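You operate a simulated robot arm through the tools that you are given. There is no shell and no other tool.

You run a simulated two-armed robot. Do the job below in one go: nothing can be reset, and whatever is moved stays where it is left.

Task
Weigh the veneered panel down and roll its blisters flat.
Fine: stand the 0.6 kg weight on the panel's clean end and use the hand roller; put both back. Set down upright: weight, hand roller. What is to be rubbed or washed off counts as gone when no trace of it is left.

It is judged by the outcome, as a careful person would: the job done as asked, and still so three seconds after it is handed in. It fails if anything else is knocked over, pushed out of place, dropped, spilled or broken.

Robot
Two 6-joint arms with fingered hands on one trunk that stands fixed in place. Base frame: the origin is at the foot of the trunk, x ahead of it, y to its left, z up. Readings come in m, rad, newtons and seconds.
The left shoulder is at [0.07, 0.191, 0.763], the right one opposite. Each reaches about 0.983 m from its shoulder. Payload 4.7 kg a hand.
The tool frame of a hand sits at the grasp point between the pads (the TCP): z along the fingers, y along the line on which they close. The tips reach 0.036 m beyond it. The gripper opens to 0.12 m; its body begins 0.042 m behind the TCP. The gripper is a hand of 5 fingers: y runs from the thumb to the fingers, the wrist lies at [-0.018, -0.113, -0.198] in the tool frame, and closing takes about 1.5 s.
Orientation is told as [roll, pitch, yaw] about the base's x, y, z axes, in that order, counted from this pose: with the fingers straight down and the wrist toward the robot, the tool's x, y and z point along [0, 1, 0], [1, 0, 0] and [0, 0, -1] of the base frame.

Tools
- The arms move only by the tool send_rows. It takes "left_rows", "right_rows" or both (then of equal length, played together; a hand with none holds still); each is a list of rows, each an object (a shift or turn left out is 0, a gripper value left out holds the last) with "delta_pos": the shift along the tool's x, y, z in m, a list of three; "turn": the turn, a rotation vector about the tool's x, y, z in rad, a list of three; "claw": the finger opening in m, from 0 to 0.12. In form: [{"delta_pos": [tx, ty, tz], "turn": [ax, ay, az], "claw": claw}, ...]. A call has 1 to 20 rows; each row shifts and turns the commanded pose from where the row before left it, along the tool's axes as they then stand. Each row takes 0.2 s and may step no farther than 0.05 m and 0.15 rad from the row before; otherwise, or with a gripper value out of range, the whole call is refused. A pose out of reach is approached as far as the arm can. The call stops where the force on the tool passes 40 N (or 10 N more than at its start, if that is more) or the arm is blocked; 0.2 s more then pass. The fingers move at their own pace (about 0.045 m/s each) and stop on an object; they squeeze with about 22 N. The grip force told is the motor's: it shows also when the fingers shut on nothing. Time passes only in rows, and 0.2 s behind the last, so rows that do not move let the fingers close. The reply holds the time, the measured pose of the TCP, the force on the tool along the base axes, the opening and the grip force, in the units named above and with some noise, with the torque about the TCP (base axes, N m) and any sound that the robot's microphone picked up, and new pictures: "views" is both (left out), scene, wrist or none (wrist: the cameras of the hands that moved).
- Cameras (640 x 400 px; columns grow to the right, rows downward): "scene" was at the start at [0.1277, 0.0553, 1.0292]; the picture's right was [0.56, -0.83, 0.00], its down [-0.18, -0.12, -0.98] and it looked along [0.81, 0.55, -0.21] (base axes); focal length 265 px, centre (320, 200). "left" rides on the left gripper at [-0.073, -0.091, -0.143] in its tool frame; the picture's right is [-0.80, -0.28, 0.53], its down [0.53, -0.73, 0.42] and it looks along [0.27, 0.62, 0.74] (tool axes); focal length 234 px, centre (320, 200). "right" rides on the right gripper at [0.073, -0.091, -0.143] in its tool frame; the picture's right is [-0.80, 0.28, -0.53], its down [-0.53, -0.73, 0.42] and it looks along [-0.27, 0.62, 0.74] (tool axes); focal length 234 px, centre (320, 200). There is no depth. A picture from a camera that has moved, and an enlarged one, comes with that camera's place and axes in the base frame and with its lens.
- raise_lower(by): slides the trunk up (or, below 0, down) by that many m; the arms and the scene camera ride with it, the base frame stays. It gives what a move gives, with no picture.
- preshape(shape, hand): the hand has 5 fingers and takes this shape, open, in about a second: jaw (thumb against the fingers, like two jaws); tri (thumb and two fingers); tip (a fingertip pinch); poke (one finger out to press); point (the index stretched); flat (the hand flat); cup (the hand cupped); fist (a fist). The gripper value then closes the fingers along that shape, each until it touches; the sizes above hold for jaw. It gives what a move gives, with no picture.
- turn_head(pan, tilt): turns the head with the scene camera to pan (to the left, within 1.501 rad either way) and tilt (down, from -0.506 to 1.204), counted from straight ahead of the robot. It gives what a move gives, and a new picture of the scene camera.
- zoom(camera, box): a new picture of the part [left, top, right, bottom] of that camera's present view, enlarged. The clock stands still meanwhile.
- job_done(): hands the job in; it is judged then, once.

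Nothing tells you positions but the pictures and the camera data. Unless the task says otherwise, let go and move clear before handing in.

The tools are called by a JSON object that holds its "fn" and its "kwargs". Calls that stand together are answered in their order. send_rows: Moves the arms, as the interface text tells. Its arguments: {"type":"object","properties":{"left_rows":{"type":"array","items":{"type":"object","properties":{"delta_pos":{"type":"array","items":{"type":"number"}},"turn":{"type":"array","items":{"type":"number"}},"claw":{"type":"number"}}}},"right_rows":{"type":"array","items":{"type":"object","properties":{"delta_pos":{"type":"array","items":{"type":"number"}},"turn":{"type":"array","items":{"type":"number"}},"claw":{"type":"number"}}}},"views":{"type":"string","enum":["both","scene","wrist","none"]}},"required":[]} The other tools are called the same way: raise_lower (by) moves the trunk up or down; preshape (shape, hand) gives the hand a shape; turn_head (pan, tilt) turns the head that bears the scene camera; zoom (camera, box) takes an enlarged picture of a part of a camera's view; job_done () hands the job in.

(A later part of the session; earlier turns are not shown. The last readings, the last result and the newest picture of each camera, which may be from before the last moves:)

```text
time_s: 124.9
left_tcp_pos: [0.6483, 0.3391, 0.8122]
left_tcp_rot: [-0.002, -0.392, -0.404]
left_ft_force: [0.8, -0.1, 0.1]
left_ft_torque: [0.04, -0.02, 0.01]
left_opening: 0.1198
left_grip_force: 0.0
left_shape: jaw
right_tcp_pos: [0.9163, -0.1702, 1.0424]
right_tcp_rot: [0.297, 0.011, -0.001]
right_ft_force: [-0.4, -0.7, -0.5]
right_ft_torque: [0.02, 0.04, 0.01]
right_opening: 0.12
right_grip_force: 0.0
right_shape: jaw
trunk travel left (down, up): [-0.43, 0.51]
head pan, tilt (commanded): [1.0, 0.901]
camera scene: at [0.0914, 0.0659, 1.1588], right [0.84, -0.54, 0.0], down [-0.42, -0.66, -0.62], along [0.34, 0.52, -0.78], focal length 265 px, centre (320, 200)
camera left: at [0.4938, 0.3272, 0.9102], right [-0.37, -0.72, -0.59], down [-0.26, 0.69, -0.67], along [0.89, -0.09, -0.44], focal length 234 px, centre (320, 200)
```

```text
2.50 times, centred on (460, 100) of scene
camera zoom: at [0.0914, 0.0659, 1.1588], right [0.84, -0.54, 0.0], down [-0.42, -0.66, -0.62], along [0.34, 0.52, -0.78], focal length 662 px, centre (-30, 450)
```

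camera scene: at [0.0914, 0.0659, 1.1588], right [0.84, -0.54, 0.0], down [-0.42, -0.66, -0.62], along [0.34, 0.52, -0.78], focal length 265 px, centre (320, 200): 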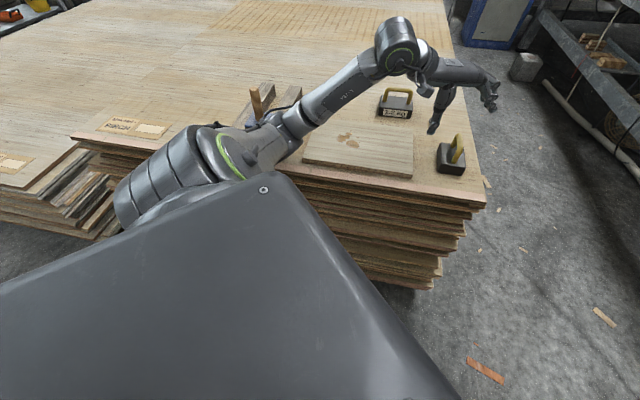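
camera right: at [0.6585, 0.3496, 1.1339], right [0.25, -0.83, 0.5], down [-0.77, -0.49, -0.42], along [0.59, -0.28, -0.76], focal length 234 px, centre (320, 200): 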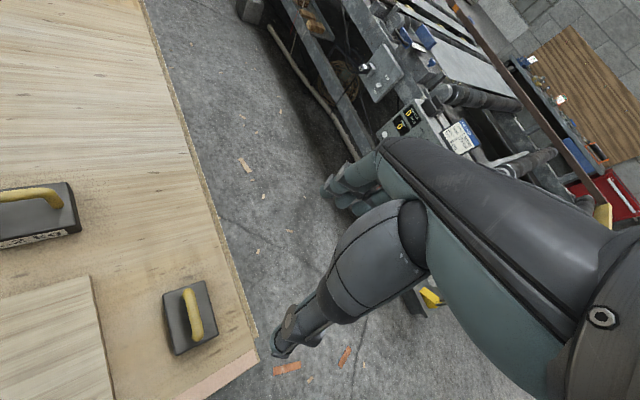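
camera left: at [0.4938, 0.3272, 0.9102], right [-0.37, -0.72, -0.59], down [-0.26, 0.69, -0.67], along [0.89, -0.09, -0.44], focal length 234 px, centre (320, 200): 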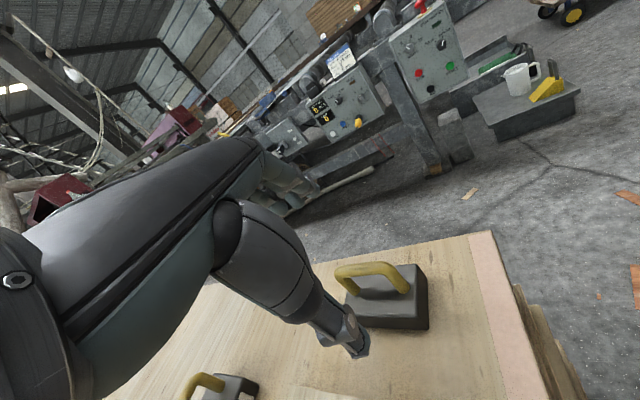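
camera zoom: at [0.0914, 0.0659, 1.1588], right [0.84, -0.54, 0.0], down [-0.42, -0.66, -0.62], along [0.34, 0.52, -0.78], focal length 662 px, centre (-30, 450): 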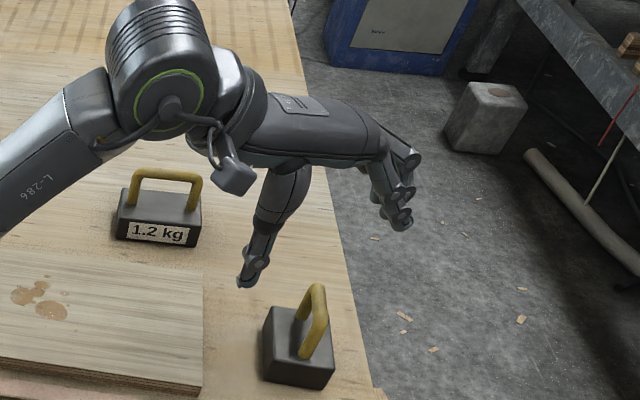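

The pitched approach is unflagged with good clearance. I'll narrow the opening to 0.08 and slide in along the finger direction, stopping short to check.

{"fn": "send_rows", "kwargs": {"left_rows": [{"claw": 0.08}, {}, {}, {"delta_pos": [0, 0, 0.03]}, {"delta_pos": [0, -0.0005, 0.03]}, {}], "views": "both"}}

{"fn": "zoom", "kwargs": {"camera": "scene", "box": [390, 40, 510, 190]}}

{"fn": "zoom", "kwargs": {"camera": "left", "box": [230, 180, 450, 370]}}

```text
time_s: 126.3
left_tcp_pos: [0.6634, 0.3209, 0.7646]
left_tcp_rot: [0.013, -0.396, -0.407]
left_ft_force: [0.5, 0.3, 0.0]
left_ft_torque: [-0.01, 0.01, 0.0]
left_opening: 0.0802
left_grip_force: 0.1
left_shape: jaw
right_tcp_pos: [0.9066, -0.1821, 1.0497]
right_tcp_rot: [0.311, 0.004, 0.0]
right_ft_force: [-0.4, -0.1, 0.4]
right_ft_torque: [-0.02, 0.01, -0.01]
right_opening: 0.1201
right_grip_force: 0.1
right_shape: jaw
trunk travel left (down, up): [-0.43, 0.51]
head pan, tilt (commanded): [1.0, 0.901]
camera scene: at [0.0812, 0.0514, 1.1606], right [0.84, -0.54, 0.0], down [-0.42, -0.65, -0.63], along [0.34, 0.53, -0.77], focal length 265 px, centre (320, 200)
camera left: at [0.5065, 0.3079, 0.8629], right [-0.36, -0.71, -0.6], down [-0.26, 0.7, -0.67], along [0.89, -0.09, -0.44], focal length 234 px, centre (320, 200)
```

scene: 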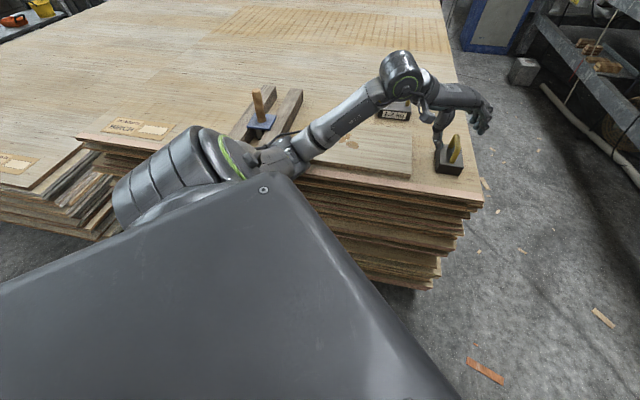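
left: 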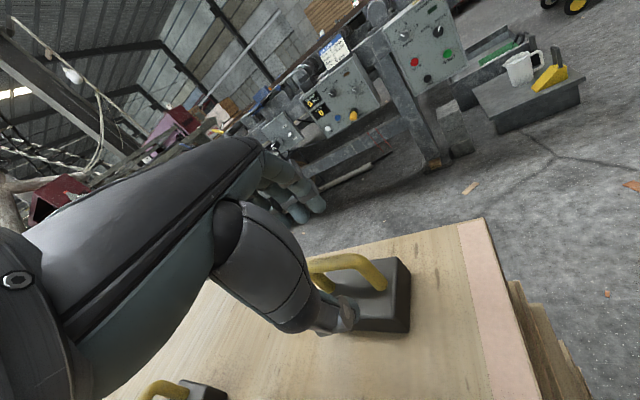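

```text
2.67 times, centred on (450, 115) of scene
camera zoom: at [0.0812, 0.0514, 1.1606], right [0.84, -0.54, 0.0], down [-0.42, -0.65, -0.63], along [0.34, 0.53, -0.77], focal length 706 px, centre (-27, 427)
```

zoom: 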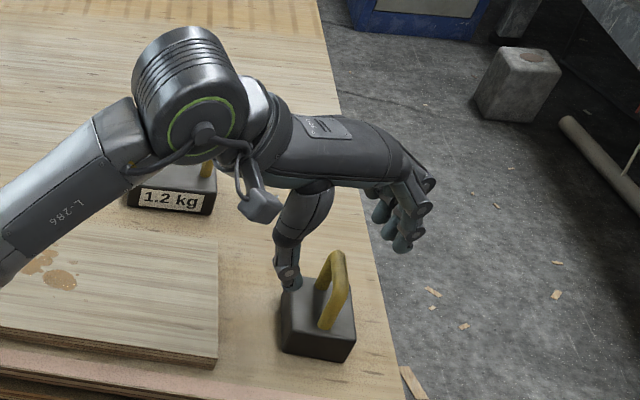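

```text
2.11 times, centred on (340, 275) of left
camera zoom: at [0.5065, 0.3079, 0.8629], right [-0.36, -0.71, -0.6], down [-0.26, 0.7, -0.67], along [0.89, -0.09, -0.44], focal length 493 px, centre (278, 42)
```

zoom: 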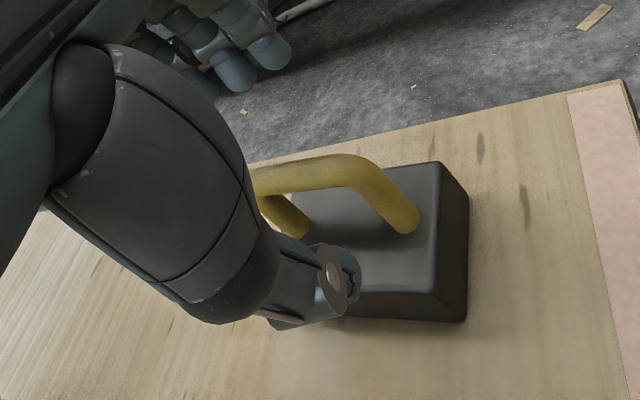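

The trunk is being pushed back slightly, so the upper arm is touching the stack edge. I'll back off immediately and use a higher trunk with the pitched hand.

{"fn": "send_rows", "kwargs": {"left_rows": [{"delta_pos": [0, 0, -0.03]}, {"delta_pos": [0, 0, -0.03]}, {"delta_pos": [0, -0.01, -0.03]}, {}], "views": "none"}}

{"fn": "raise_lower", "kwargs": {"by": 0.1}}

{"fn": "turn_head", "kwargs": {"pan": 1.0, "tilt": 0.8}}

{"fn": "zoom", "kwargs": {"camera": "scene", "box": [200, 80, 480, 260]}}

```text
time_s: 127.3
left_tcp_pos: [0.6284, 0.3485, 0.8343]
left_tcp_rot: [-0.004, -0.394, -0.405]
left_ft_force: [-0.3, -0.4, -0.3]
left_ft_torque: [-0.06, 0.0, 0.0]
left_opening: 0.0805
left_grip_force: 0.1
left_shape: jaw
right_tcp_pos: [0.9165, -0.1684, 1.0418]
right_tcp_rot: [0.296, 0.012, 0.0]
right_ft_force: [0.1, 0.1, -0.3]
right_ft_torque: [-0.02, 0.02, 0.01]
right_opening: 0.12
right_grip_force: 0.1
right_shape: jaw
trunk travel left (down, up): [-0.43, 0.51]
head pan, tilt (commanded): [1.0, 0.901]
```

```text
time_s: 128.6
left_tcp_pos: [0.6283, 0.348, 0.9355]
left_tcp_rot: [-0.004, -0.393, -0.404]
left_ft_force: [0.6, 0.7, 1.2]
left_ft_torque: [-0.05, -0.01, -0.01]
left_opening: 0.0802
left_grip_force: 0.0
left_shape: jaw
right_tcp_pos: [0.9149, -0.1705, 1.1423]
right_tcp_rot: [0.297, 0.012, 0.0]
right_ft_force: [-0.5, 0.1, 0.3]
right_ft_torque: [0.0, 0.04, 0.01]
right_opening: 0.1199
right_grip_force: 0.0
right_shape: jaw
trunk travel left (down, up): [-0.53, 0.41]
head pan, tilt (commanded): [1.0, 0.901]
```

```text
time_s: 129.3
left_tcp_pos: [0.6278, 0.3475, 0.934]
left_tcp_rot: [-0.003, -0.393, -0.405]
left_ft_force: [-0.4, 0.1, -0.4]
left_ft_torque: [0.02, -0.03, 0.0]
left_opening: 0.0802
left_grip_force: 0.1
left_shape: jaw
right_tcp_pos: [0.9154, -0.1695, 1.142]
right_tcp_rot: [0.298, 0.011, 0.0]
right_ft_force: [-0.3, 0.1, -0.4]
right_ft_torque: [-0.01, 0.01, 0.0]
right_opening: 0.1197
right_grip_force: 0.1
right_shape: jaw
trunk travel left (down, up): [-0.53, 0.41]
head pan, tilt (commanded): [1.0, 0.799]
camera scene: at [0.0943, 0.0707, 1.2666], right [0.84, -0.54, 0.0], down [-0.39, -0.6, -0.7], along [0.38, 0.59, -0.72], focal length 265 px, centre (320, 200)
```

scene: 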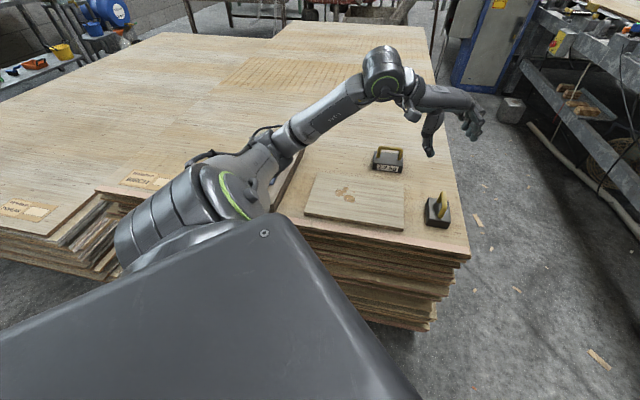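

```text
2.22 times, centred on (340, 170) of scene
camera zoom: at [0.0943, 0.0707, 1.2666], right [0.84, -0.54, 0.0], down [-0.39, -0.6, -0.7], along [0.38, 0.59, -0.72], focal length 588 px, centre (276, 267)
```

zoom: 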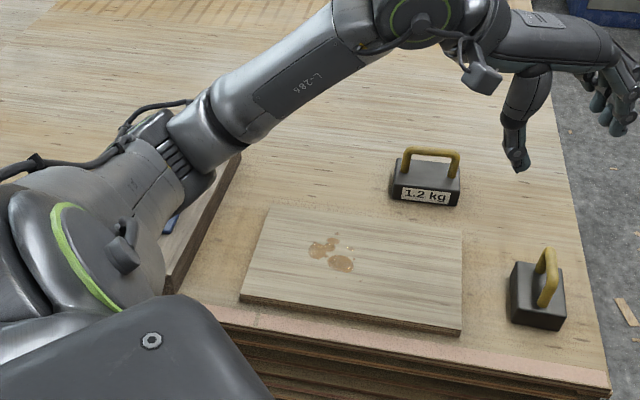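

Nothing has moved. With the trunk higher, I'll descend again with the pitched hand.

{"fn": "send_rows", "kwargs": {"left_rows": [{"delta_pos": [0, -0.0065, 0.0303]}, {"delta_pos": [0, -0.0065, 0.0303]}, {"delta_pos": [0, -0.0065, 0.0303]}, {"delta_pos": [0, -0.0065, 0.0303]}, {}], "views": "scene"}}

```text
time_s: 130.5
left_tcp_pos: [0.64, 0.337, 0.82]
left_tcp_rot: [-0.008, -0.392, -0.397]
left_ft_force: [-0.3, -0.5, 0.3]
left_ft_torque: [0.01, -0.03, -0.03]
left_opening: 0.0804
left_grip_force: 0.1
left_shape: jaw
left hand out of reach, approached as far as the arm can: row 4
right_tcp_pos: [0.914, -0.1715, 1.1424]
right_tcp_rot: [0.3, 0.011, 0.0]
right_ft_force: [-0.8, 0.0, -0.5]
right_ft_torque: [-0.02, 0.0, -0.03]
right_opening: 0.1197
right_grip_force: 0.1
right_shape: jaw
trunk travel left (down, up): [-0.53, 0.41]
head pan, tilt (commanded): [1.0, 0.799]
camera scene: at [0.0944, 0.0706, 1.2667], right [0.84, -0.54, 0.0], down [-0.39, -0.6, -0.7], along [0.38, 0.59, -0.72], focal length 265 px, centre (320, 200)
```

scene: 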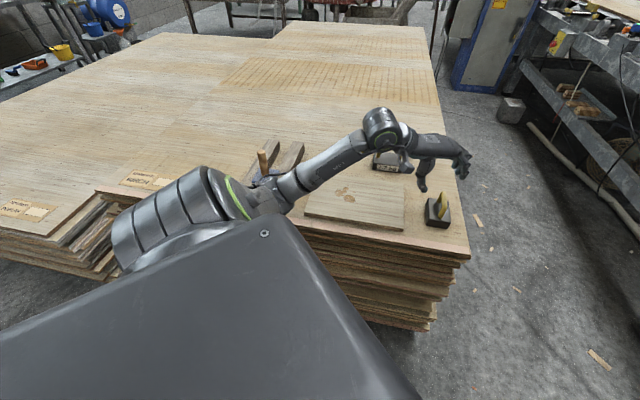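

The limit is the upper arm's depression: this elbow-down branch sinks too low. Earlier, at yaw +0.53, the arm took an elbow-up branch, so I'll retrace that manoeuvre.

{"fn": "send_rows", "kwargs": {"left_rows": [{"delta_pos": [0, -0.02, -0.04]}, {"delta_pos": [0, -0.02, -0.04]}, {"turn": [0.13, 0, 0]}, {"turn": [0.13, 0, 0]}, {"turn": [0.13, 0, 0]}, {"turn": [0, 0, -0.135]}, {"turn": [0, 0, -0.135]}, {"turn": [0, 0, -0.135]}, {"turn": [0, 0, -0.135]}, {"turn": [0, 0, -0.135]}, {"turn": [0, 0, -0.135]}, {"turn": [0, 0, -0.125]}, {}], "views": "scene"}}

```text
time_s: 133.3
left_tcp_pos: [0.5923, 0.4539, 0.8384]
left_tcp_rot: [-0.012, -0.003, 0.525]
left_ft_force: [-0.1, -0.1, -0.5]
left_ft_torque: [0.01, 0.01, 0.0]
left_opening: 0.0801
left_grip_force: 0.1
left_shape: jaw
left hand out of reach, approached as far as the arm can: row 9, 10, 11, 12
right_tcp_pos: [0.9152, -0.1701, 1.1432]
right_tcp_rot: [0.297, 0.011, 0.0]
right_ft_force: [-0.4, 0.1, 1.0]
right_ft_torque: [0.0, 0.01, 0.02]
right_opening: 0.12
right_grip_force: 0.1
right_shape: jaw
trunk travel left (down, up): [-0.53, 0.41]
head pan, tilt (commanded): [1.0, 0.799]
camera scene: at [0.0943, 0.0703, 1.2667], right [0.84, -0.54, 0.0], down [-0.39, -0.6, -0.7], along [0.38, 0.59, -0.72], focal length 265 px, centre (320, 200)
```

scene: 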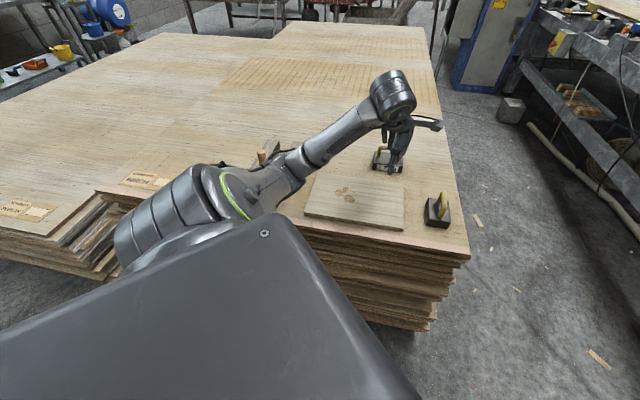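

{"fn": "send_rows", "kwargs": {"left_rows": [{"delta_pos": [0.0184, -0.0171, -0.0357]}, {"delta_pos": [0.0184, -0.0171, -0.0357]}, {"delta_pos": [0.0184, -0.0171, -0.0357]}, {"delta_pos": [0.02, -0.0346, 0]}, {"delta_pos": [0.02, -0.0346, 0]}, {"delta_pos": [0.02, -0.0346, 0]}, {"delta_pos": [0.0346, 0.02, 0]}, {"delta_pos": [0.0346, 0.02, 0]}, {"delta_pos": [0.0346, 0.02, 0]}, {}], "views": "scene"}}

```text
time_s: 135.5
left_tcp_pos: [0.4331, 0.4764, 0.931]
left_tcp_rot: [-0.005, 0.003, 0.527]
left_ft_force: [-0.6, -0.4, 0.3]
left_ft_torque: [-0.03, -0.01, 0.01]
left_opening: 0.0801
left_grip_force: 0.1
left_shape: jaw
left hand out of reach, approached as far as the arm can: row 1, 5, 6, 7, 8, 9
right_tcp_pos: [0.9162, -0.1698, 1.1429]
right_tcp_rot: [0.296, 0.01, 0.0]
right_ft_force: [0.4, -0.2, 0.2]
right_ft_torque: [-0.01, -0.03, -0.04]
right_opening: 0.1199
right_grip_force: 0.0
right_shape: jaw
trunk travel left (down, up): [-0.53, 0.41]
head pan, tilt (commanded): [1.0, 0.799]
camera scene: at [0.0943, 0.0712, 1.2666], right [0.84, -0.54, 0.0], down [-0.39, -0.6, -0.7], along [0.38, 0.59, -0.72], focal length 265 px, centre (320, 200)
```

scene: 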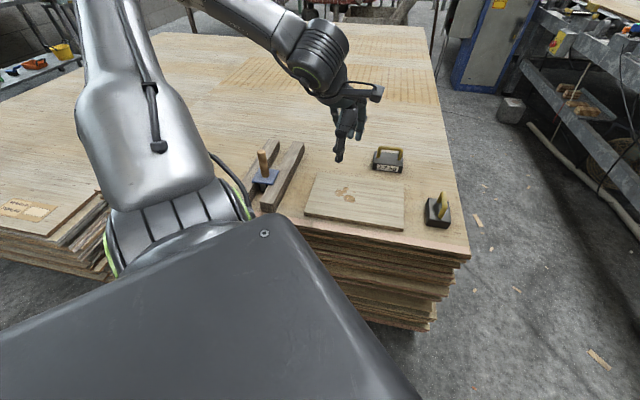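

The arm is in the elbow-up branch with everything clear above the table. I'll step forward from here.

{"fn": "send_rows", "kwargs": {"left_rows": [{"delta_pos": [-0.02, 0.0346, 0]}, {"delta_pos": [-0.02, 0.0346, 0]}, {}], "views": "none"}}

{"fn": "send_rows", "kwargs": {"left_rows": [{"delta_pos": [0, 0, 0.04]}, {"delta_pos": [0, 0, 0.04]}, {}], "views": "scene"}}

```text
time_s: 136.3
left_tcp_pos: [0.5091, 0.4819, 0.9341]
left_tcp_rot: [-0.008, 0.0, 0.531]
left_ft_force: [0.2, 0.6, -0.2]
left_ft_torque: [0.02, -0.02, 0.02]
left_opening: 0.0803
left_grip_force: 0.0
left_shape: jaw
left hand out of reach, approached as far as the arm can: row 2
right_tcp_pos: [0.9145, -0.169, 1.1437]
right_tcp_rot: [0.296, 0.009, -0.001]
right_ft_force: [0.1, 0.7, 0.0]
right_ft_torque: [-0.05, -0.01, -0.02]
right_opening: 0.1195
right_grip_force: 0.1
right_shape: jaw
trunk travel left (down, up): [-0.53, 0.41]
head pan, tilt (commanded): [1.0, 0.799]
```

```text
time_s: 137.1
left_tcp_pos: [0.4958, 0.4958, 0.8615]
left_tcp_rot: [-0.005, 0.0, 0.528]
left_ft_force: [-0.1, 0.3, 0.3]
left_ft_torque: [0.01, 0.0, 0.01]
left_opening: 0.0802
left_grip_force: 0.0
left_shape: jaw
left hand out of reach, approached as far as the arm can: row 1, 2
right_tcp_pos: [0.9144, -0.1712, 1.1443]
right_tcp_rot: [0.298, 0.01, 0.002]
right_ft_force: [0.6, -1.0, 0.1]
right_ft_torque: [0.01, 0.01, -0.01]
right_opening: 0.12
right_grip_force: 0.0
right_shape: jaw
trunk travel left (down, up): [-0.53, 0.41]
head pan, tilt (commanded): [1.0, 0.799]
camera scene: at [0.094, 0.0699, 1.2668], right [0.84, -0.54, 0.0], down [-0.39, -0.6, -0.7], along [0.38, 0.59, -0.72], focal length 265 px, centre (320, 200)
```

scene: 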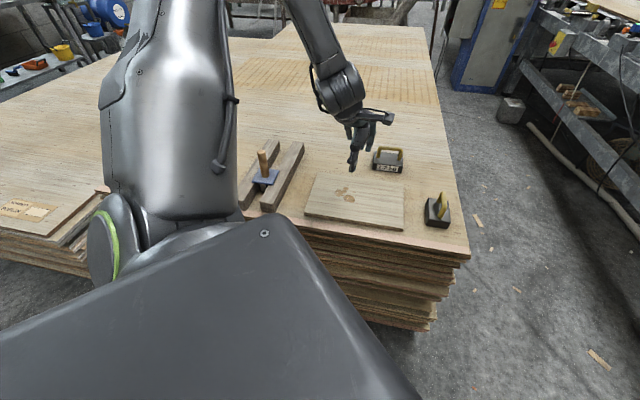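

Even more elbow-up now, with the forearm descending onto the hand, which is ideal. I'll try going forward and right toward the weight.

{"fn": "send_rows", "kwargs": {"left_rows": [{"delta_pos": [-0.034, 0.02, 0]}, {"delta_pos": [-0.034, 0.02, 0]}, {"delta_pos": [-0.034, 0.02, 0]}, {}], "views": "scene"}}

```text
time_s: 138.1
left_tcp_pos: [0.5179, 0.5064, 0.8887]
left_tcp_rot: [-0.007, 0.0, 0.526]
left_ft_force: [0.6, 0.2, 0.0]
left_ft_torque: [0.0, -0.01, 0.0]
left_opening: 0.0803
left_grip_force: 0.0
left_shape: jaw
left hand out of reach, approached as far as the arm can: row 1, 2, 3
right_tcp_pos: [0.915, -0.1701, 1.1431]
right_tcp_rot: [0.298, 0.011, 0.0]
right_ft_force: [0.6, -0.4, 0.8]
right_ft_torque: [-0.02, 0.01, 0.0]
right_opening: 0.1196
right_grip_force: 0.0
right_shape: jaw
trunk travel left (down, up): [-0.53, 0.41]
head pan, tilt (commanded): [1.0, 0.799]
camera scene: at [0.0943, 0.0707, 1.2667], right [0.84, -0.54, 0.0], down [-0.39, -0.6, -0.7], along [0.38, 0.59, -0.72], focal length 265 px, centre (320, 200)
```

scene: 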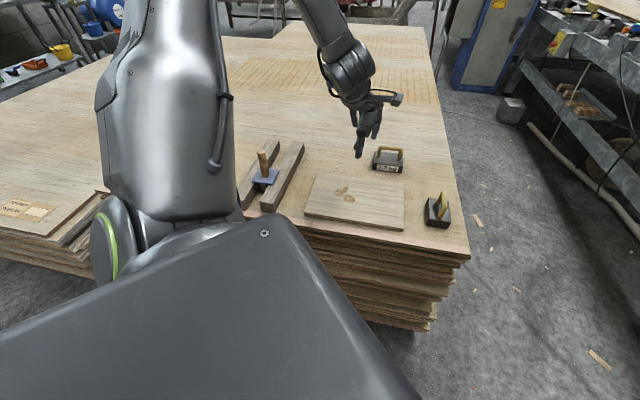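

Blocked again in this direction at this yaw. I'll try varying the yaw in this branch.

{"fn": "send_rows", "kwargs": {"left_rows": [{"turn": [0, 0, 0.1]}, {"turn": [0, 0, 0.1]}, {"turn": [0, 0, 0.1]}, {}], "views": "none"}}

{"fn": "send_rows", "kwargs": {"left_rows": [{"delta_pos": [-0.03, 0.03, 0]}, {"delta_pos": [-0.03, 0.03, 0]}, {}], "views": "scene"}}

```text
time_s: 139.1
left_tcp_pos: [0.5187, 0.506, 0.8892]
left_tcp_rot: [-0.005, -0.001, 0.227]
left_ft_force: [-0.1, -0.1, 0.9]
left_ft_torque: [0.02, -0.01, 0.02]
left_opening: 0.0801
left_grip_force: 0.0
left_shape: jaw
right_tcp_pos: [0.9151, -0.1695, 1.1429]
right_tcp_rot: [0.3, 0.014, 0.001]
right_ft_force: [0.3, 0.0, 0.1]
right_ft_torque: [0.0, 0.0, 0.01]
right_opening: 0.1201
right_grip_force: 0.2
right_shape: jaw
trunk travel left (down, up): [-0.53, 0.41]
head pan, tilt (commanded): [1.0, 0.799]
```

```text
time_s: 139.9
left_tcp_pos: [0.5506, 0.4937, 0.9014]
left_tcp_rot: [-0.005, 0.0, 0.227]
left_ft_force: [-0.9, -0.5, 0.5]
left_ft_torque: [-0.02, -0.02, -0.02]
left_opening: 0.0803
left_grip_force: 0.1
left_shape: jaw
left hand out of reach, approached as far as the arm can: row 1, 2
right_tcp_pos: [0.9152, -0.1707, 1.1418]
right_tcp_rot: [0.299, 0.012, -0.003]
right_ft_force: [0.7, 0.3, -0.5]
right_ft_torque: [0.06, 0.01, 0.0]
right_opening: 0.1203
right_grip_force: 0.1
right_shape: jaw
trunk travel left (down, up): [-0.53, 0.41]
head pan, tilt (commanded): [1.0, 0.799]
camera scene: at [0.095, 0.0701, 1.2666], right [0.84, -0.54, 0.0], down [-0.39, -0.6, -0.7], along [0.38, 0.59, -0.72], focal length 265 px, centre (320, 200)
```

scene: 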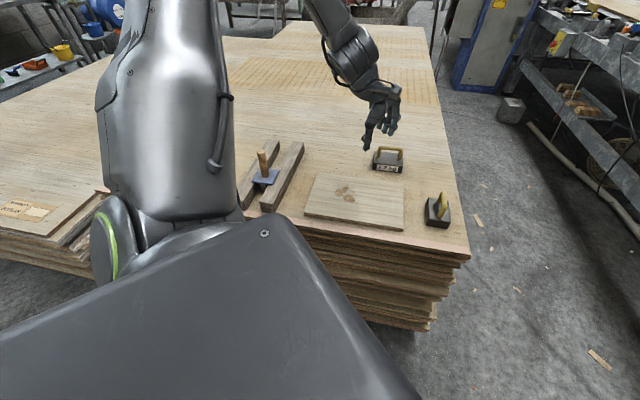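

Reducing yaw extends the reach in this branch. I'll continue alternating: reduce yaw, then move forward.

{"fn": "send_rows", "kwargs": {"left_rows": [{"turn": [0, 0, 0.1]}, {"turn": [0, 0, 0.1]}, {"turn": [0, 0, 0.1]}, {"delta_pos": [-0.03, 0.03, 0]}, {"delta_pos": [-0.03, 0.03, 0]}, {}], "views": "none"}}

{"fn": "send_rows", "kwargs": {"left_rows": [{"turn": [0, 0, 0.1]}, {"turn": [0, 0, 0.1]}, {"turn": [0, 0, 0.1]}, {"delta_pos": [-0.03, 0.03, 0]}, {"delta_pos": [-0.03, 0.03, 0]}, {}], "views": "scene"}}

```text
time_s: 141.3
left_tcp_pos: [0.5612, 0.4725, 0.9103]
left_tcp_rot: [-0.003, -0.002, -0.073]
left_ft_force: [-0.1, -0.5, -0.4]
left_ft_torque: [0.02, 0.01, 0.0]
left_opening: 0.0799
left_grip_force: 0.2
left_shape: jaw
left hand out of reach, approached as far as the arm can: row 4, 5
right_tcp_pos: [0.9156, -0.1691, 1.1417]
right_tcp_rot: [0.299, 0.012, 0.001]
right_ft_force: [-0.7, 0.7, -0.7]
right_ft_torque: [0.02, -0.03, 0.01]
right_opening: 0.1197
right_grip_force: 0.1
right_shape: jaw
trunk travel left (down, up): [-0.53, 0.41]
head pan, tilt (commanded): [1.0, 0.799]
```

```text
time_s: 142.7
left_tcp_pos: [0.5538, 0.4387, 0.9266]
left_tcp_rot: [-0.003, -0.024, -0.306]
left_ft_force: [0.9, -0.4, -0.3]
left_ft_torque: [0.02, 0.01, 0.01]
left_opening: 0.0804
left_grip_force: 0.0
left_shape: jaw
left hand out of reach, approached as far as the arm can: row 2, 4, 5
right_tcp_pos: [0.9158, -0.1691, 1.1414]
right_tcp_rot: [0.299, 0.013, -0.001]
right_ft_force: [0.2, 0.7, -0.5]
right_ft_torque: [0.01, 0.01, -0.02]
right_opening: 0.1197
right_grip_force: 0.1
right_shape: jaw
trunk travel left (down, up): [-0.53, 0.41]
head pan, tilt (commanded): [1.0, 0.799]
camera scene: at [0.0949, 0.0708, 1.2666], right [0.84, -0.54, 0.0], down [-0.39, -0.6, -0.7], along [0.38, 0.59, -0.72], focal length 265 px, centre (320, 200)
```

scene: 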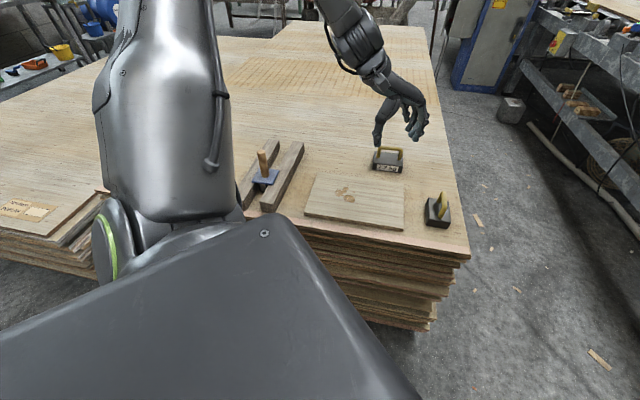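

I've now worked out the arm: a shoulder with two axes plus the elbow fix the elbow position, and one wrist joint limits how negative the yaw can be. The elbow-down branch is right, but it needs a slight roll of the hand and a trunk height near 1.05 so the elbow clears the table. I'll go back through the start posture into that branch.

{"fn": "send_rows", "kwargs": {"left_rows": [{"delta_pos": [-0.006, -0.0226, -0.0343]}, {"delta_pos": [-0.006, -0.0226, -0.0343]}, {"delta_pos": [-0.006, -0.0226, -0.0343]}, {"delta_pos": [-0.006, -0.0226, -0.0343]}, {"delta_pos": [-0.006, -0.0226, -0.0343]}, {"delta_pos": [-0.006, -0.0226, -0.0343]}, {"delta_pos": [-0.006, -0.0226, -0.0343]}, {"delta_pos": [-0.006, -0.0226, -0.0343]}, {"delta_pos": [-0.006, -0.0226, -0.0343]}, {"delta_pos": [-0.006, -0.0226, -0.0343]}, {"turn": [0, 0, -0.1]}, {"turn": [0, 0, -0.1]}, {"turn": [0, 0, -0.1]}, {}], "views": "scene"}}

```text
time_s: 145.7
left_tcp_pos: [0.4195, 0.3944, 1.173]
left_tcp_rot: [-0.004, -0.098, 0.022]
left_ft_force: [0.9, 0.4, 0.2]
left_ft_torque: [0.0, 0.0, -0.01]
left_opening: 0.0802
left_grip_force: 0.1
left_shape: jaw
left hand out of reach, approached as far as the arm can: row 1, 2, 5, 6, 7, 8, 9, 10
right_tcp_pos: [0.9157, -0.1686, 1.1423]
right_tcp_rot: [0.295, 0.013, 0.0]
right_ft_force: [0.1, 0.5, 0.4]
right_ft_torque: [0.01, 0.03, 0.01]
right_opening: 0.1197
right_grip_force: 0.1
right_shape: jaw
trunk travel left (down, up): [-0.53, 0.41]
head pan, tilt (commanded): [1.0, 0.799]
camera scene: at [0.0949, 0.0715, 1.2666], right [0.84, -0.54, 0.0], down [-0.39, -0.6, -0.7], along [0.38, 0.59, -0.72], focal length 265 px, centre (320, 200)
```

scene: 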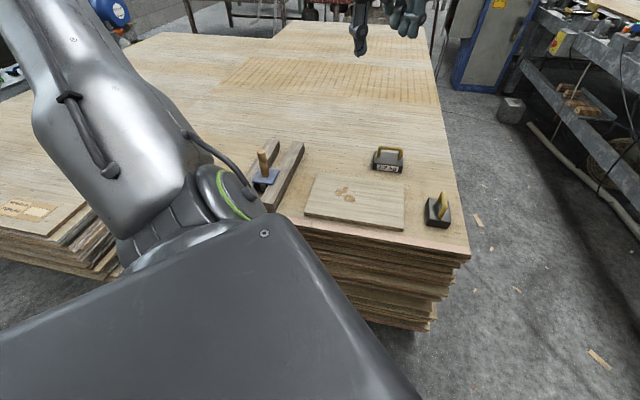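

{"fn": "send_rows", "kwargs": {"left_rows": [{"delta_pos": [0.008, -0.024, -0.02], "claw": 0.12}, {"delta_pos": [0.008, -0.024, -0.02]}, {"delta_pos": [0.008, -0.024, -0.02]}, {"delta_pos": [0.008, -0.024, -0.02]}, {"delta_pos": [0.008, -0.024, -0.02], "turn": [0.09, 0, 0]}, {}], "views": "none"}}

{"fn": "send_rows", "kwargs": {"left_rows": [{"delta_pos": [0.03, 0, -0.015]}, {"delta_pos": [0.03, 0, -0.015]}, {"delta_pos": [0.03, 0, -0.015]}, {"delta_pos": [0.03, 0, -0.015]}, {}], "views": "scene"}}

```text
time_s: 147.1
left_tcp_pos: [0.2959, 0.4275, 1.2625]
left_tcp_rot: [-0.001, -0.008, 0.02]
left_ft_force: [0.5, -0.2, 0.7]
left_ft_torque: [0.0, 0.04, -0.05]
left_opening: 0.1197
left_grip_force: 0.1
left_shape: jaw
left hand out of reach, approached as far as the arm can: row 2, 3, 5
right_tcp_pos: [0.9172, -0.17, 1.1417]
right_tcp_rot: [0.3, 0.01, -0.001]
right_ft_force: [0.1, -1.0, -0.1]
right_ft_torque: [0.01, 0.03, 0.01]
right_opening: 0.12
right_grip_force: 0.1
right_shape: jaw
trunk travel left (down, up): [-0.53, 0.41]
head pan, tilt (commanded): [1.0, 0.799]
```

```text
time_s: 148.3
left_tcp_pos: [0.2993, 0.543, 1.3296]
left_tcp_rot: [-0.001, -0.007, 0.021]
left_ft_force: [0.0, -0.1, 0.4]
left_ft_torque: [0.03, 0.01, -0.01]
left_opening: 0.1198
left_grip_force: 0.0
left_shape: jaw
left hand out of reach, approached as far as the arm can: row 1, 2
right_tcp_pos: [0.9149, -0.1705, 1.1437]
right_tcp_rot: [0.298, 0.011, 0.0]
right_ft_force: [0.4, -0.4, 0.5]
right_ft_torque: [0.02, -0.01, -0.01]
right_opening: 0.1198
right_grip_force: 0.2
right_shape: jaw
trunk travel left (down, up): [-0.53, 0.41]
head pan, tilt (commanded): [1.0, 0.799]
camera scene: at [0.0944, 0.0703, 1.2667], right [0.84, -0.54, 0.0], down [-0.39, -0.6, -0.7], along [0.38, 0.59, -0.72], focal length 265 px, centre (320, 200)
```

scene: 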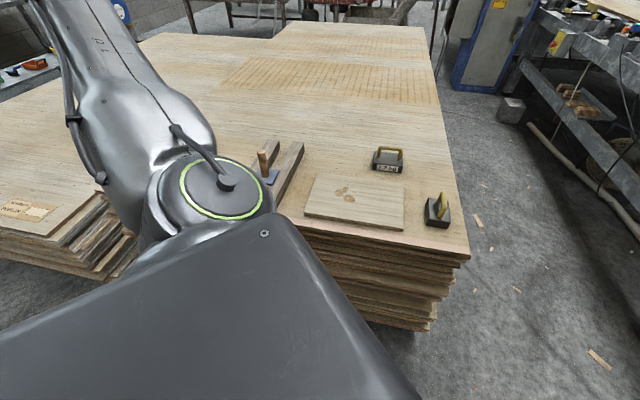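

Back in the right branch. I'll repeat the route that worked: forward, inward and down, yaw to −0.35, then lower.

{"fn": "send_rows", "kwargs": {"left_rows": [{"delta_pos": [-0.021, 0.0215, 0.025]}, {"delta_pos": [-0.021, 0.0215, 0.025]}, {"delta_pos": [-0.021, 0.0215, 0.025]}, {"delta_pos": [-0.021, 0.0215, 0.025]}, {"delta_pos": [-0.021, 0.0215, 0.025]}, {"delta_pos": [-0.021, 0.0215, 0.025]}, {"delta_pos": [-0.021, 0.0215, 0.025]}, {"delta_pos": [-0.021, 0.0215, 0.025]}, {"turn": [0, 0, 0.108]}, {"turn": [0, 0, 0.108]}, {"turn": [0, 0, 0.108]}, {"turn": [0, 0, 0.108]}, {}], "views": "none"}}

{"fn": "send_rows", "kwargs": {"left_rows": [{"delta_pos": [0, 0, 0.03]}, {"delta_pos": [0, 0, 0.03]}, {"delta_pos": [0, 0, 0.03]}, {"delta_pos": [0, 0, 0.03]}, {"delta_pos": [0, 0, 0.03]}, {"delta_pos": [0, 0, 0.03]}, {"delta_pos": [0, 0, 0.03]}, {}], "views": "scene"}}

```text
time_s: 151.1
left_tcp_pos: [0.471, 0.3943, 1.1214]
left_tcp_rot: [0.001, -0.009, -0.412]
left_ft_force: [-0.2, -0.4, -0.2]
left_ft_torque: [0.0, 0.04, 0.02]
left_opening: 0.1198
left_grip_force: 0.1
left_shape: jaw
left hand out of reach, approached as far as the arm can: row 1, 6, 7, 8
right_tcp_pos: [0.9153, -0.1701, 1.1433]
right_tcp_rot: [0.298, 0.012, 0.0]
right_ft_force: [0.3, -0.4, 0.5]
right_ft_torque: [-0.03, -0.02, 0.01]
right_opening: 0.1199
right_grip_force: 0.0
right_shape: jaw
trunk travel left (down, up): [-0.53, 0.41]
head pan, tilt (commanded): [1.0, 0.799]
```

```text
time_s: 152.9
left_tcp_pos: [0.4718, 0.3939, 0.9125]
left_tcp_rot: [0.003, -0.009, -0.41]
left_ft_force: [0.4, -0.3, 0.3]
left_ft_torque: [-0.05, 0.01, -0.03]
left_opening: 0.1201
left_grip_force: 0.0
left_shape: jaw
right_tcp_pos: [0.9164, -0.1702, 1.1438]
right_tcp_rot: [0.299, 0.01, -0.001]
right_ft_force: [0.3, -0.5, -0.3]
right_ft_torque: [0.02, -0.01, 0.02]
right_opening: 0.12
right_grip_force: 0.1
right_shape: jaw
trunk travel left (down, up): [-0.53, 0.41]
head pan, tilt (commanded): [1.0, 0.799]
camera scene: at [0.094, 0.0703, 1.2668], right [0.84, -0.54, 0.0], down [-0.39, -0.6, -0.7], along [0.38, 0.59, -0.72], focal length 265 px, centre (320, 200)
```

scene: 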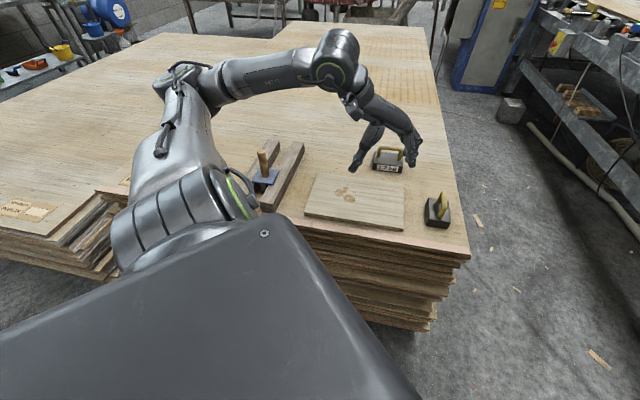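

Good posture again at trunk 1.05. I'll set yaw −0.2 with the roll lean, and move above the weight.

{"fn": "send_rows", "kwargs": {"left_rows": [{"turn": [0, 0, -0.105]}, {"turn": [0, 0, -0.105]}, {"turn": [0, -0.117, 0]}, {"turn": [0, -0.117, 0]}, {"turn": [0, -0.117, 0]}, {"delta_pos": [-0.0014, 0.0446, 0.0117]}, {"delta_pos": [-0.0014, 0.0446, 0.0117]}, {"delta_pos": [-0.0014, 0.0446, 0.0117]}, {"delta_pos": [-0.0014, 0.0446, 0.0117]}, {"delta_pos": [-0.0014, 0.0446, 0.0117]}, {}], "views": "both"}}

```text
time_s: 155.3
left_tcp_pos: [0.6841, 0.3247, 0.8622]
left_tcp_rot: [-0.35, -0.01, -0.2]
left_ft_force: [0.8, 0.6, 0.1]
left_ft_torque: [-0.01, 0.01, 0.01]
left_opening: 0.1201
left_grip_force: 0.0
left_shape: jaw
right_tcp_pos: [0.915, -0.169, 1.1438]
right_tcp_rot: [0.297, 0.01, 0.0]
right_ft_force: [-0.7, 0.1, 0.3]
right_ft_torque: [-0.02, 0.01, -0.03]
right_opening: 0.1197
right_grip_force: 0.1
right_shape: jaw
trunk travel left (down, up): [-0.53, 0.41]
head pan, tilt (commanded): [1.0, 0.799]
camera scene: at [0.0938, 0.0711, 1.2667], right [0.84, -0.54, 0.0], down [-0.39, -0.6, -0.7], along [0.38, 0.59, -0.72], focal length 265 px, centre (320, 200)
camera left: at [0.5923, 0.3245, 1.0209], right [-0.46, -0.86, -0.22], down [-0.64, 0.49, -0.59], along [0.61, -0.13, -0.78], focal length 234 px, centre (320, 200)
```

scene: 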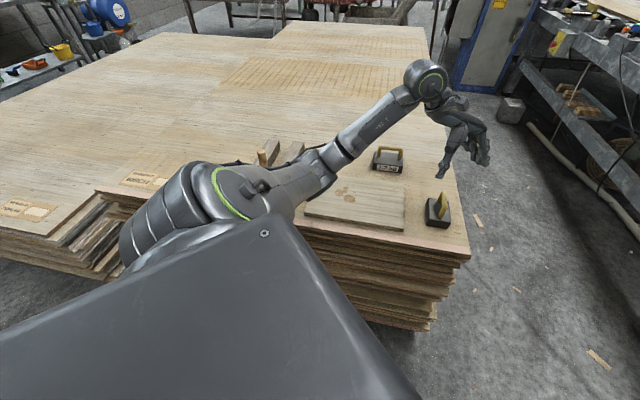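
left: 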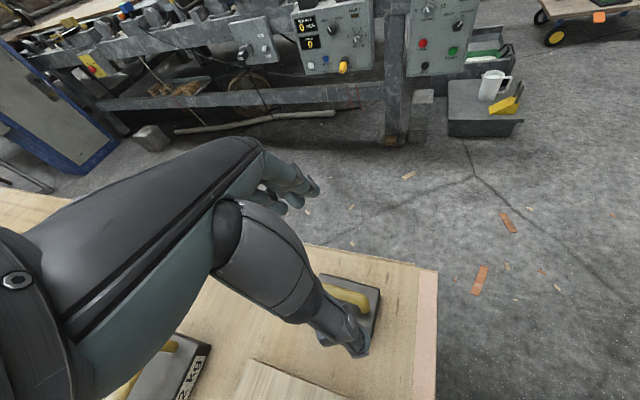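

Unflagged. Now lowering vertically in steps, watching the flags and whether the trunk sways.

{"fn": "send_rows", "kwargs": {"left_rows": [{"delta_pos": [0.0103, 0, 0.0282]}, {"delta_pos": [0.0103, 0, 0.0282]}, {"delta_pos": [0.0069, 0, 0.0188]}, {}], "views": "scene"}}

```text
time_s: 156.3
left_tcp_pos: [0.6862, 0.3232, 0.7809]
left_tcp_rot: [-0.351, -0.009, -0.198]
left_ft_force: [-0.2, 0.0, -0.8]
left_ft_torque: [0.0, 0.01, 0.01]
left_opening: 0.1197
left_grip_force: 0.0
left_shape: jaw
right_tcp_pos: [0.9153, -0.1702, 1.1428]
right_tcp_rot: [0.298, 0.009, 0.001]
right_ft_force: [-0.1, 0.3, -0.1]
right_ft_torque: [-0.01, 0.01, 0.0]
right_opening: 0.1199
right_grip_force: 0.0
right_shape: jaw
trunk travel left (down, up): [-0.53, 0.41]
head pan, tilt (commanded): [1.0, 0.799]
camera scene: at [0.0942, 0.0706, 1.2667], right [0.84, -0.54, 0.0], down [-0.39, -0.6, -0.7], along [0.38, 0.59, -0.72], focal length 265 px, centre (320, 200)
```

scene: 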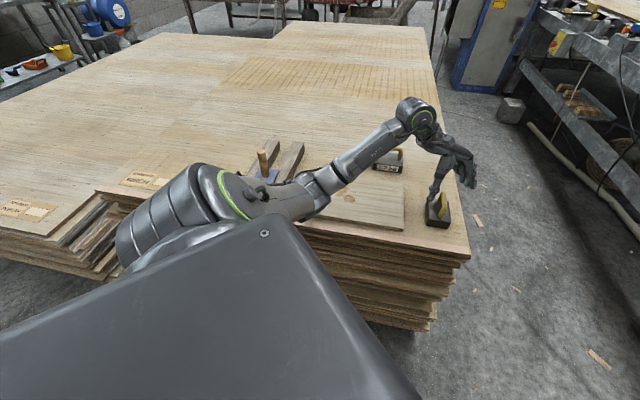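

The model holds: unflagged with no sway. I'll check finger alignment with close-ups before the final descent.

{"fn": "send_rows", "kwargs": {"left_rows": [{}], "views": "wrist"}}

{"fn": "zoom", "kwargs": {"camera": "scene", "box": [380, 110, 500, 240]}}

{"fn": "zoom", "kwargs": {"camera": "left", "box": [230, 180, 430, 370]}}

```text
time_s: 156.7
left_tcp_pos: [0.6874, 0.3244, 0.7805]
left_tcp_rot: [-0.35, -0.009, -0.199]
left_ft_force: [-0.4, 0.3, 0.2]
left_ft_torque: [0.05, -0.01, 0.03]
left_opening: 0.1199
left_grip_force: 0.1
left_shape: jaw
right_tcp_pos: [0.9155, -0.1701, 1.1426]
right_tcp_rot: [0.298, 0.011, 0.001]
right_ft_force: [-0.9, -0.4, -0.1]
right_ft_torque: [0.02, -0.01, 0.01]
right_opening: 0.1201
right_grip_force: 0.0
right_shape: jaw
trunk travel left (down, up): [-0.53, 0.41]
head pan, tilt (commanded): [1.0, 0.799]
camera left: at [0.5938, 0.324, 0.94], right [-0.46, -0.86, -0.22], down [-0.64, 0.49, -0.59], along [0.61, -0.13, -0.78], focal length 234 px, centre (320, 200)
```

left: 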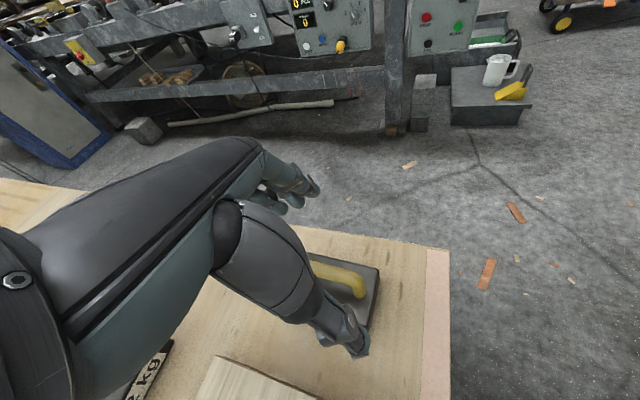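

```text
3.08 times, centred on (440, 175) of scene
camera zoom: at [0.0944, 0.0707, 1.2667], right [0.84, -0.54, 0.0], down [-0.39, -0.6, -0.7], along [0.38, 0.59, -0.72], focal length 814 px, centre (-49, 277)
```

zoom: 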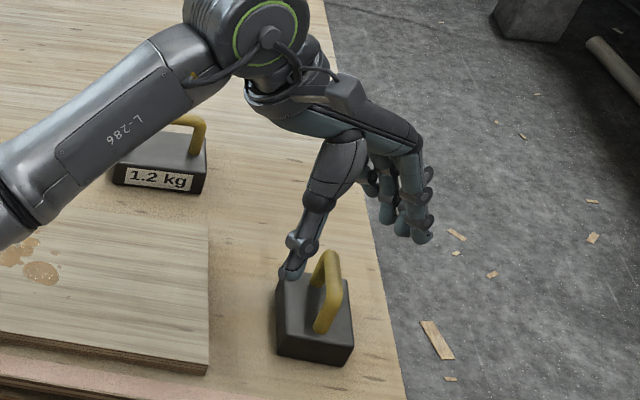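

```text
2.11 times, centred on (330, 275) of left
camera zoom: at [0.5938, 0.324, 0.94], right [-0.46, -0.86, -0.22], down [-0.64, 0.49, -0.59], along [0.61, -0.13, -0.78], focal length 493 px, centre (299, 42)
```

zoom: 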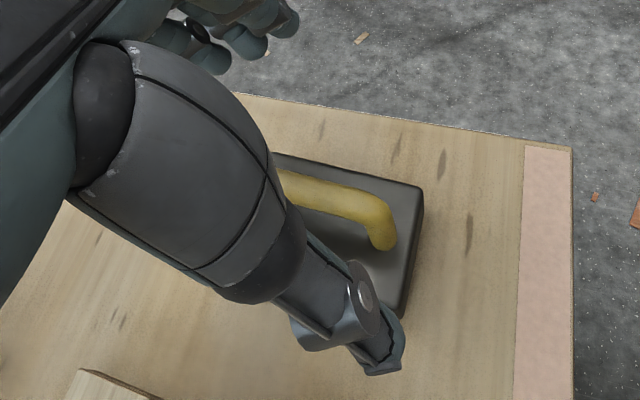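

The thumb and fingers straddle the bar. I'll lower the last 58 mm to z ≈ 0.722.

{"fn": "send_rows", "kwargs": {"left_rows": [{"delta_pos": [0.0095, -0.0008, 0.0272]}, {"delta_pos": [0.0095, -0.0008, 0.0272]}, {}], "views": "both"}}

{"fn": "zoom", "kwargs": {"camera": "scene", "box": [380, 110, 500, 240]}}

{"fn": "zoom", "kwargs": {"camera": "left", "box": [230, 180, 430, 370]}}

```text
time_s: 157.5
left_tcp_pos: [0.6846, 0.3217, 0.7232]
left_tcp_rot: [-0.353, -0.01, -0.2]
left_ft_force: [0.0, -0.3, -0.4]
left_ft_torque: [0.01, 0.03, 0.01]
left_opening: 0.1199
left_grip_force: 0.2
left_shape: jaw
right_tcp_pos: [0.9159, -0.1694, 1.1433]
right_tcp_rot: [0.298, 0.011, -0.001]
right_ft_force: [-0.5, 0.7, -1.3]
right_ft_torque: [-0.02, -0.02, 0.03]
right_opening: 0.1201
right_grip_force: 0.2
right_shape: jaw
trunk travel left (down, up): [-0.53, 0.41]
head pan, tilt (commanded): [1.0, 0.799]
camera scene: at [0.0943, 0.0706, 1.2667], right [0.84, -0.54, 0.0], down [-0.39, -0.6, -0.7], along [0.38, 0.59, -0.72], focal length 265 px, centre (320, 200)
camera left: at [0.5924, 0.3223, 0.8825], right [-0.46, -0.86, -0.22], down [-0.64, 0.49, -0.59], along [0.61, -0.13, -0.78], focal length 234 px, centre (320, 200)
```

scene: 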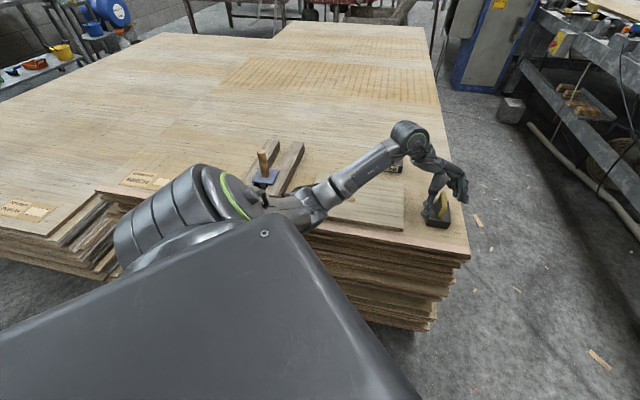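
left: 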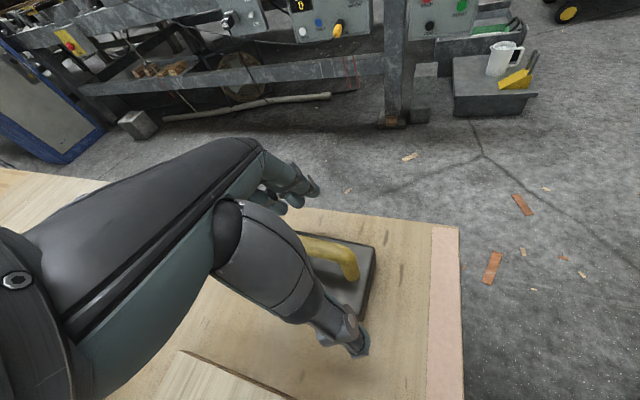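

```text
3.08 times, centred on (440, 175) of scene
camera zoom: at [0.0943, 0.0706, 1.2667], right [0.84, -0.54, 0.0], down [-0.39, -0.6, -0.7], along [0.38, 0.59, -0.72], focal length 814 px, centre (-49, 277)
```

zoom: 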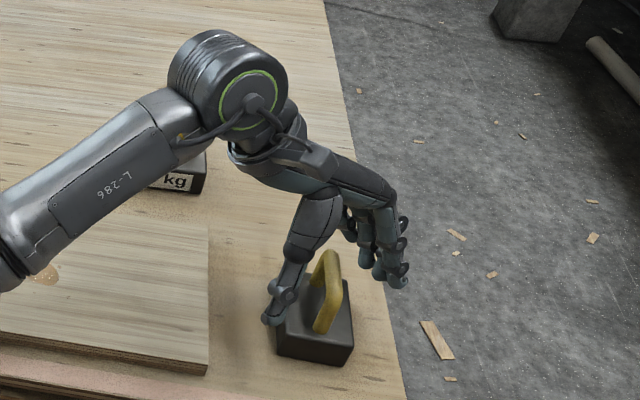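

```text
2.11 times, centred on (330, 275) of left
camera zoom: at [0.5924, 0.3223, 0.8825], right [-0.46, -0.86, -0.22], down [-0.64, 0.49, -0.59], along [0.61, -0.13, -0.78], focal length 493 px, centre (299, 42)
```

zoom: 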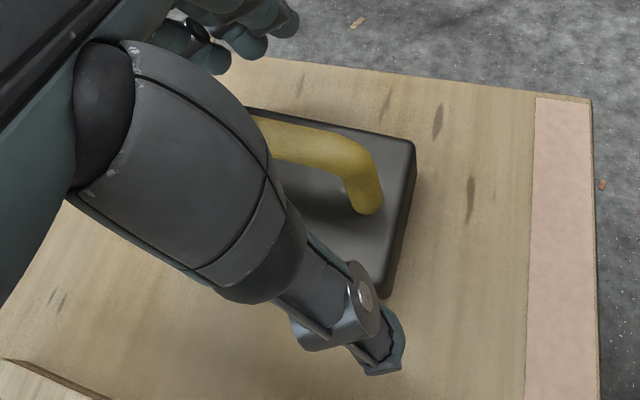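

Everything is in place with no contact yet. Closing the fingers on the bar.

{"fn": "send_rows", "kwargs": {"left_rows": [{"claw": 0.0}, {}, {}, {}, {}, {}, {}, {}, {}], "views": "both"}}

{"fn": "zoom", "kwargs": {"camera": "scene", "box": [380, 110, 500, 240]}}

{"fn": "zoom", "kwargs": {"camera": "left", "box": [230, 180, 430, 370]}}

```text
time_s: 159.5
left_tcp_pos: [0.6851, 0.323, 0.7229]
left_tcp_rot: [-0.35, -0.006, -0.199]
left_ft_force: [-0.7, -0.5, 1.0]
left_ft_torque: [0.0, -0.04, -0.01]
left_opening: 0.0045
left_grip_force: 21.5
left_shape: jaw
right_tcp_pos: [0.9156, -0.1701, 1.1425]
right_tcp_rot: [0.297, 0.012, 0.0]
right_ft_force: [0.2, -0.8, -0.7]
right_ft_torque: [-0.02, 0.01, -0.01]
right_opening: 0.1199
right_grip_force: 0.0
right_shape: jaw
trunk travel left (down, up): [-0.53, 0.41]
head pan, tilt (commanded): [1.0, 0.799]
camera scene: at [0.0949, 0.0709, 1.2666], right [0.84, -0.54, 0.0], down [-0.39, -0.6, -0.7], along [0.38, 0.59, -0.72], focal length 265 px, centre (320, 200)
camera left: at [0.5927, 0.3226, 0.8818], right [-0.46, -0.86, -0.22], down [-0.64, 0.49, -0.59], along [0.61, -0.13, -0.78], focal length 234 px, centre (320, 200)
```

scene: 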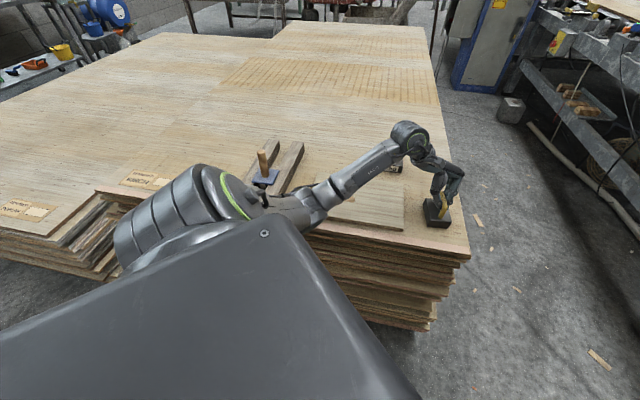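
left: 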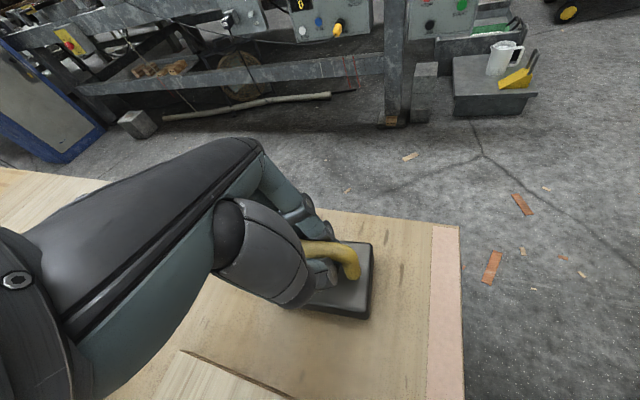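

```text
3.08 times, centred on (440, 175) of scene
camera zoom: at [0.0949, 0.0709, 1.2666], right [0.84, -0.54, 0.0], down [-0.39, -0.6, -0.7], along [0.38, 0.59, -0.72], focal length 814 px, centre (-49, 277)
```

zoom: 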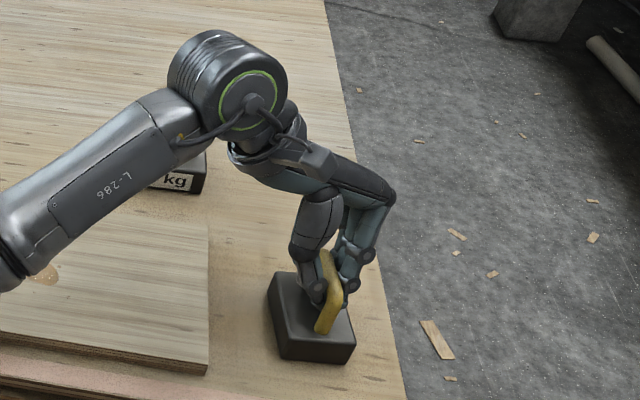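

```text
2.11 times, centred on (330, 275) of left
camera zoom: at [0.5927, 0.3226, 0.8818], right [-0.46, -0.86, -0.22], down [-0.64, 0.49, -0.59], along [0.61, -0.13, -0.78], focal length 493 px, centre (299, 42)
```

zoom: 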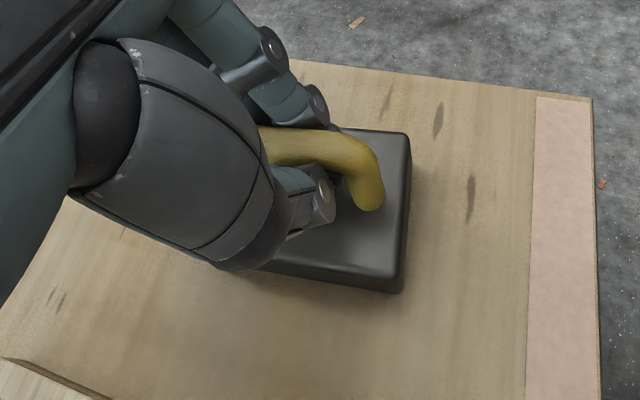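

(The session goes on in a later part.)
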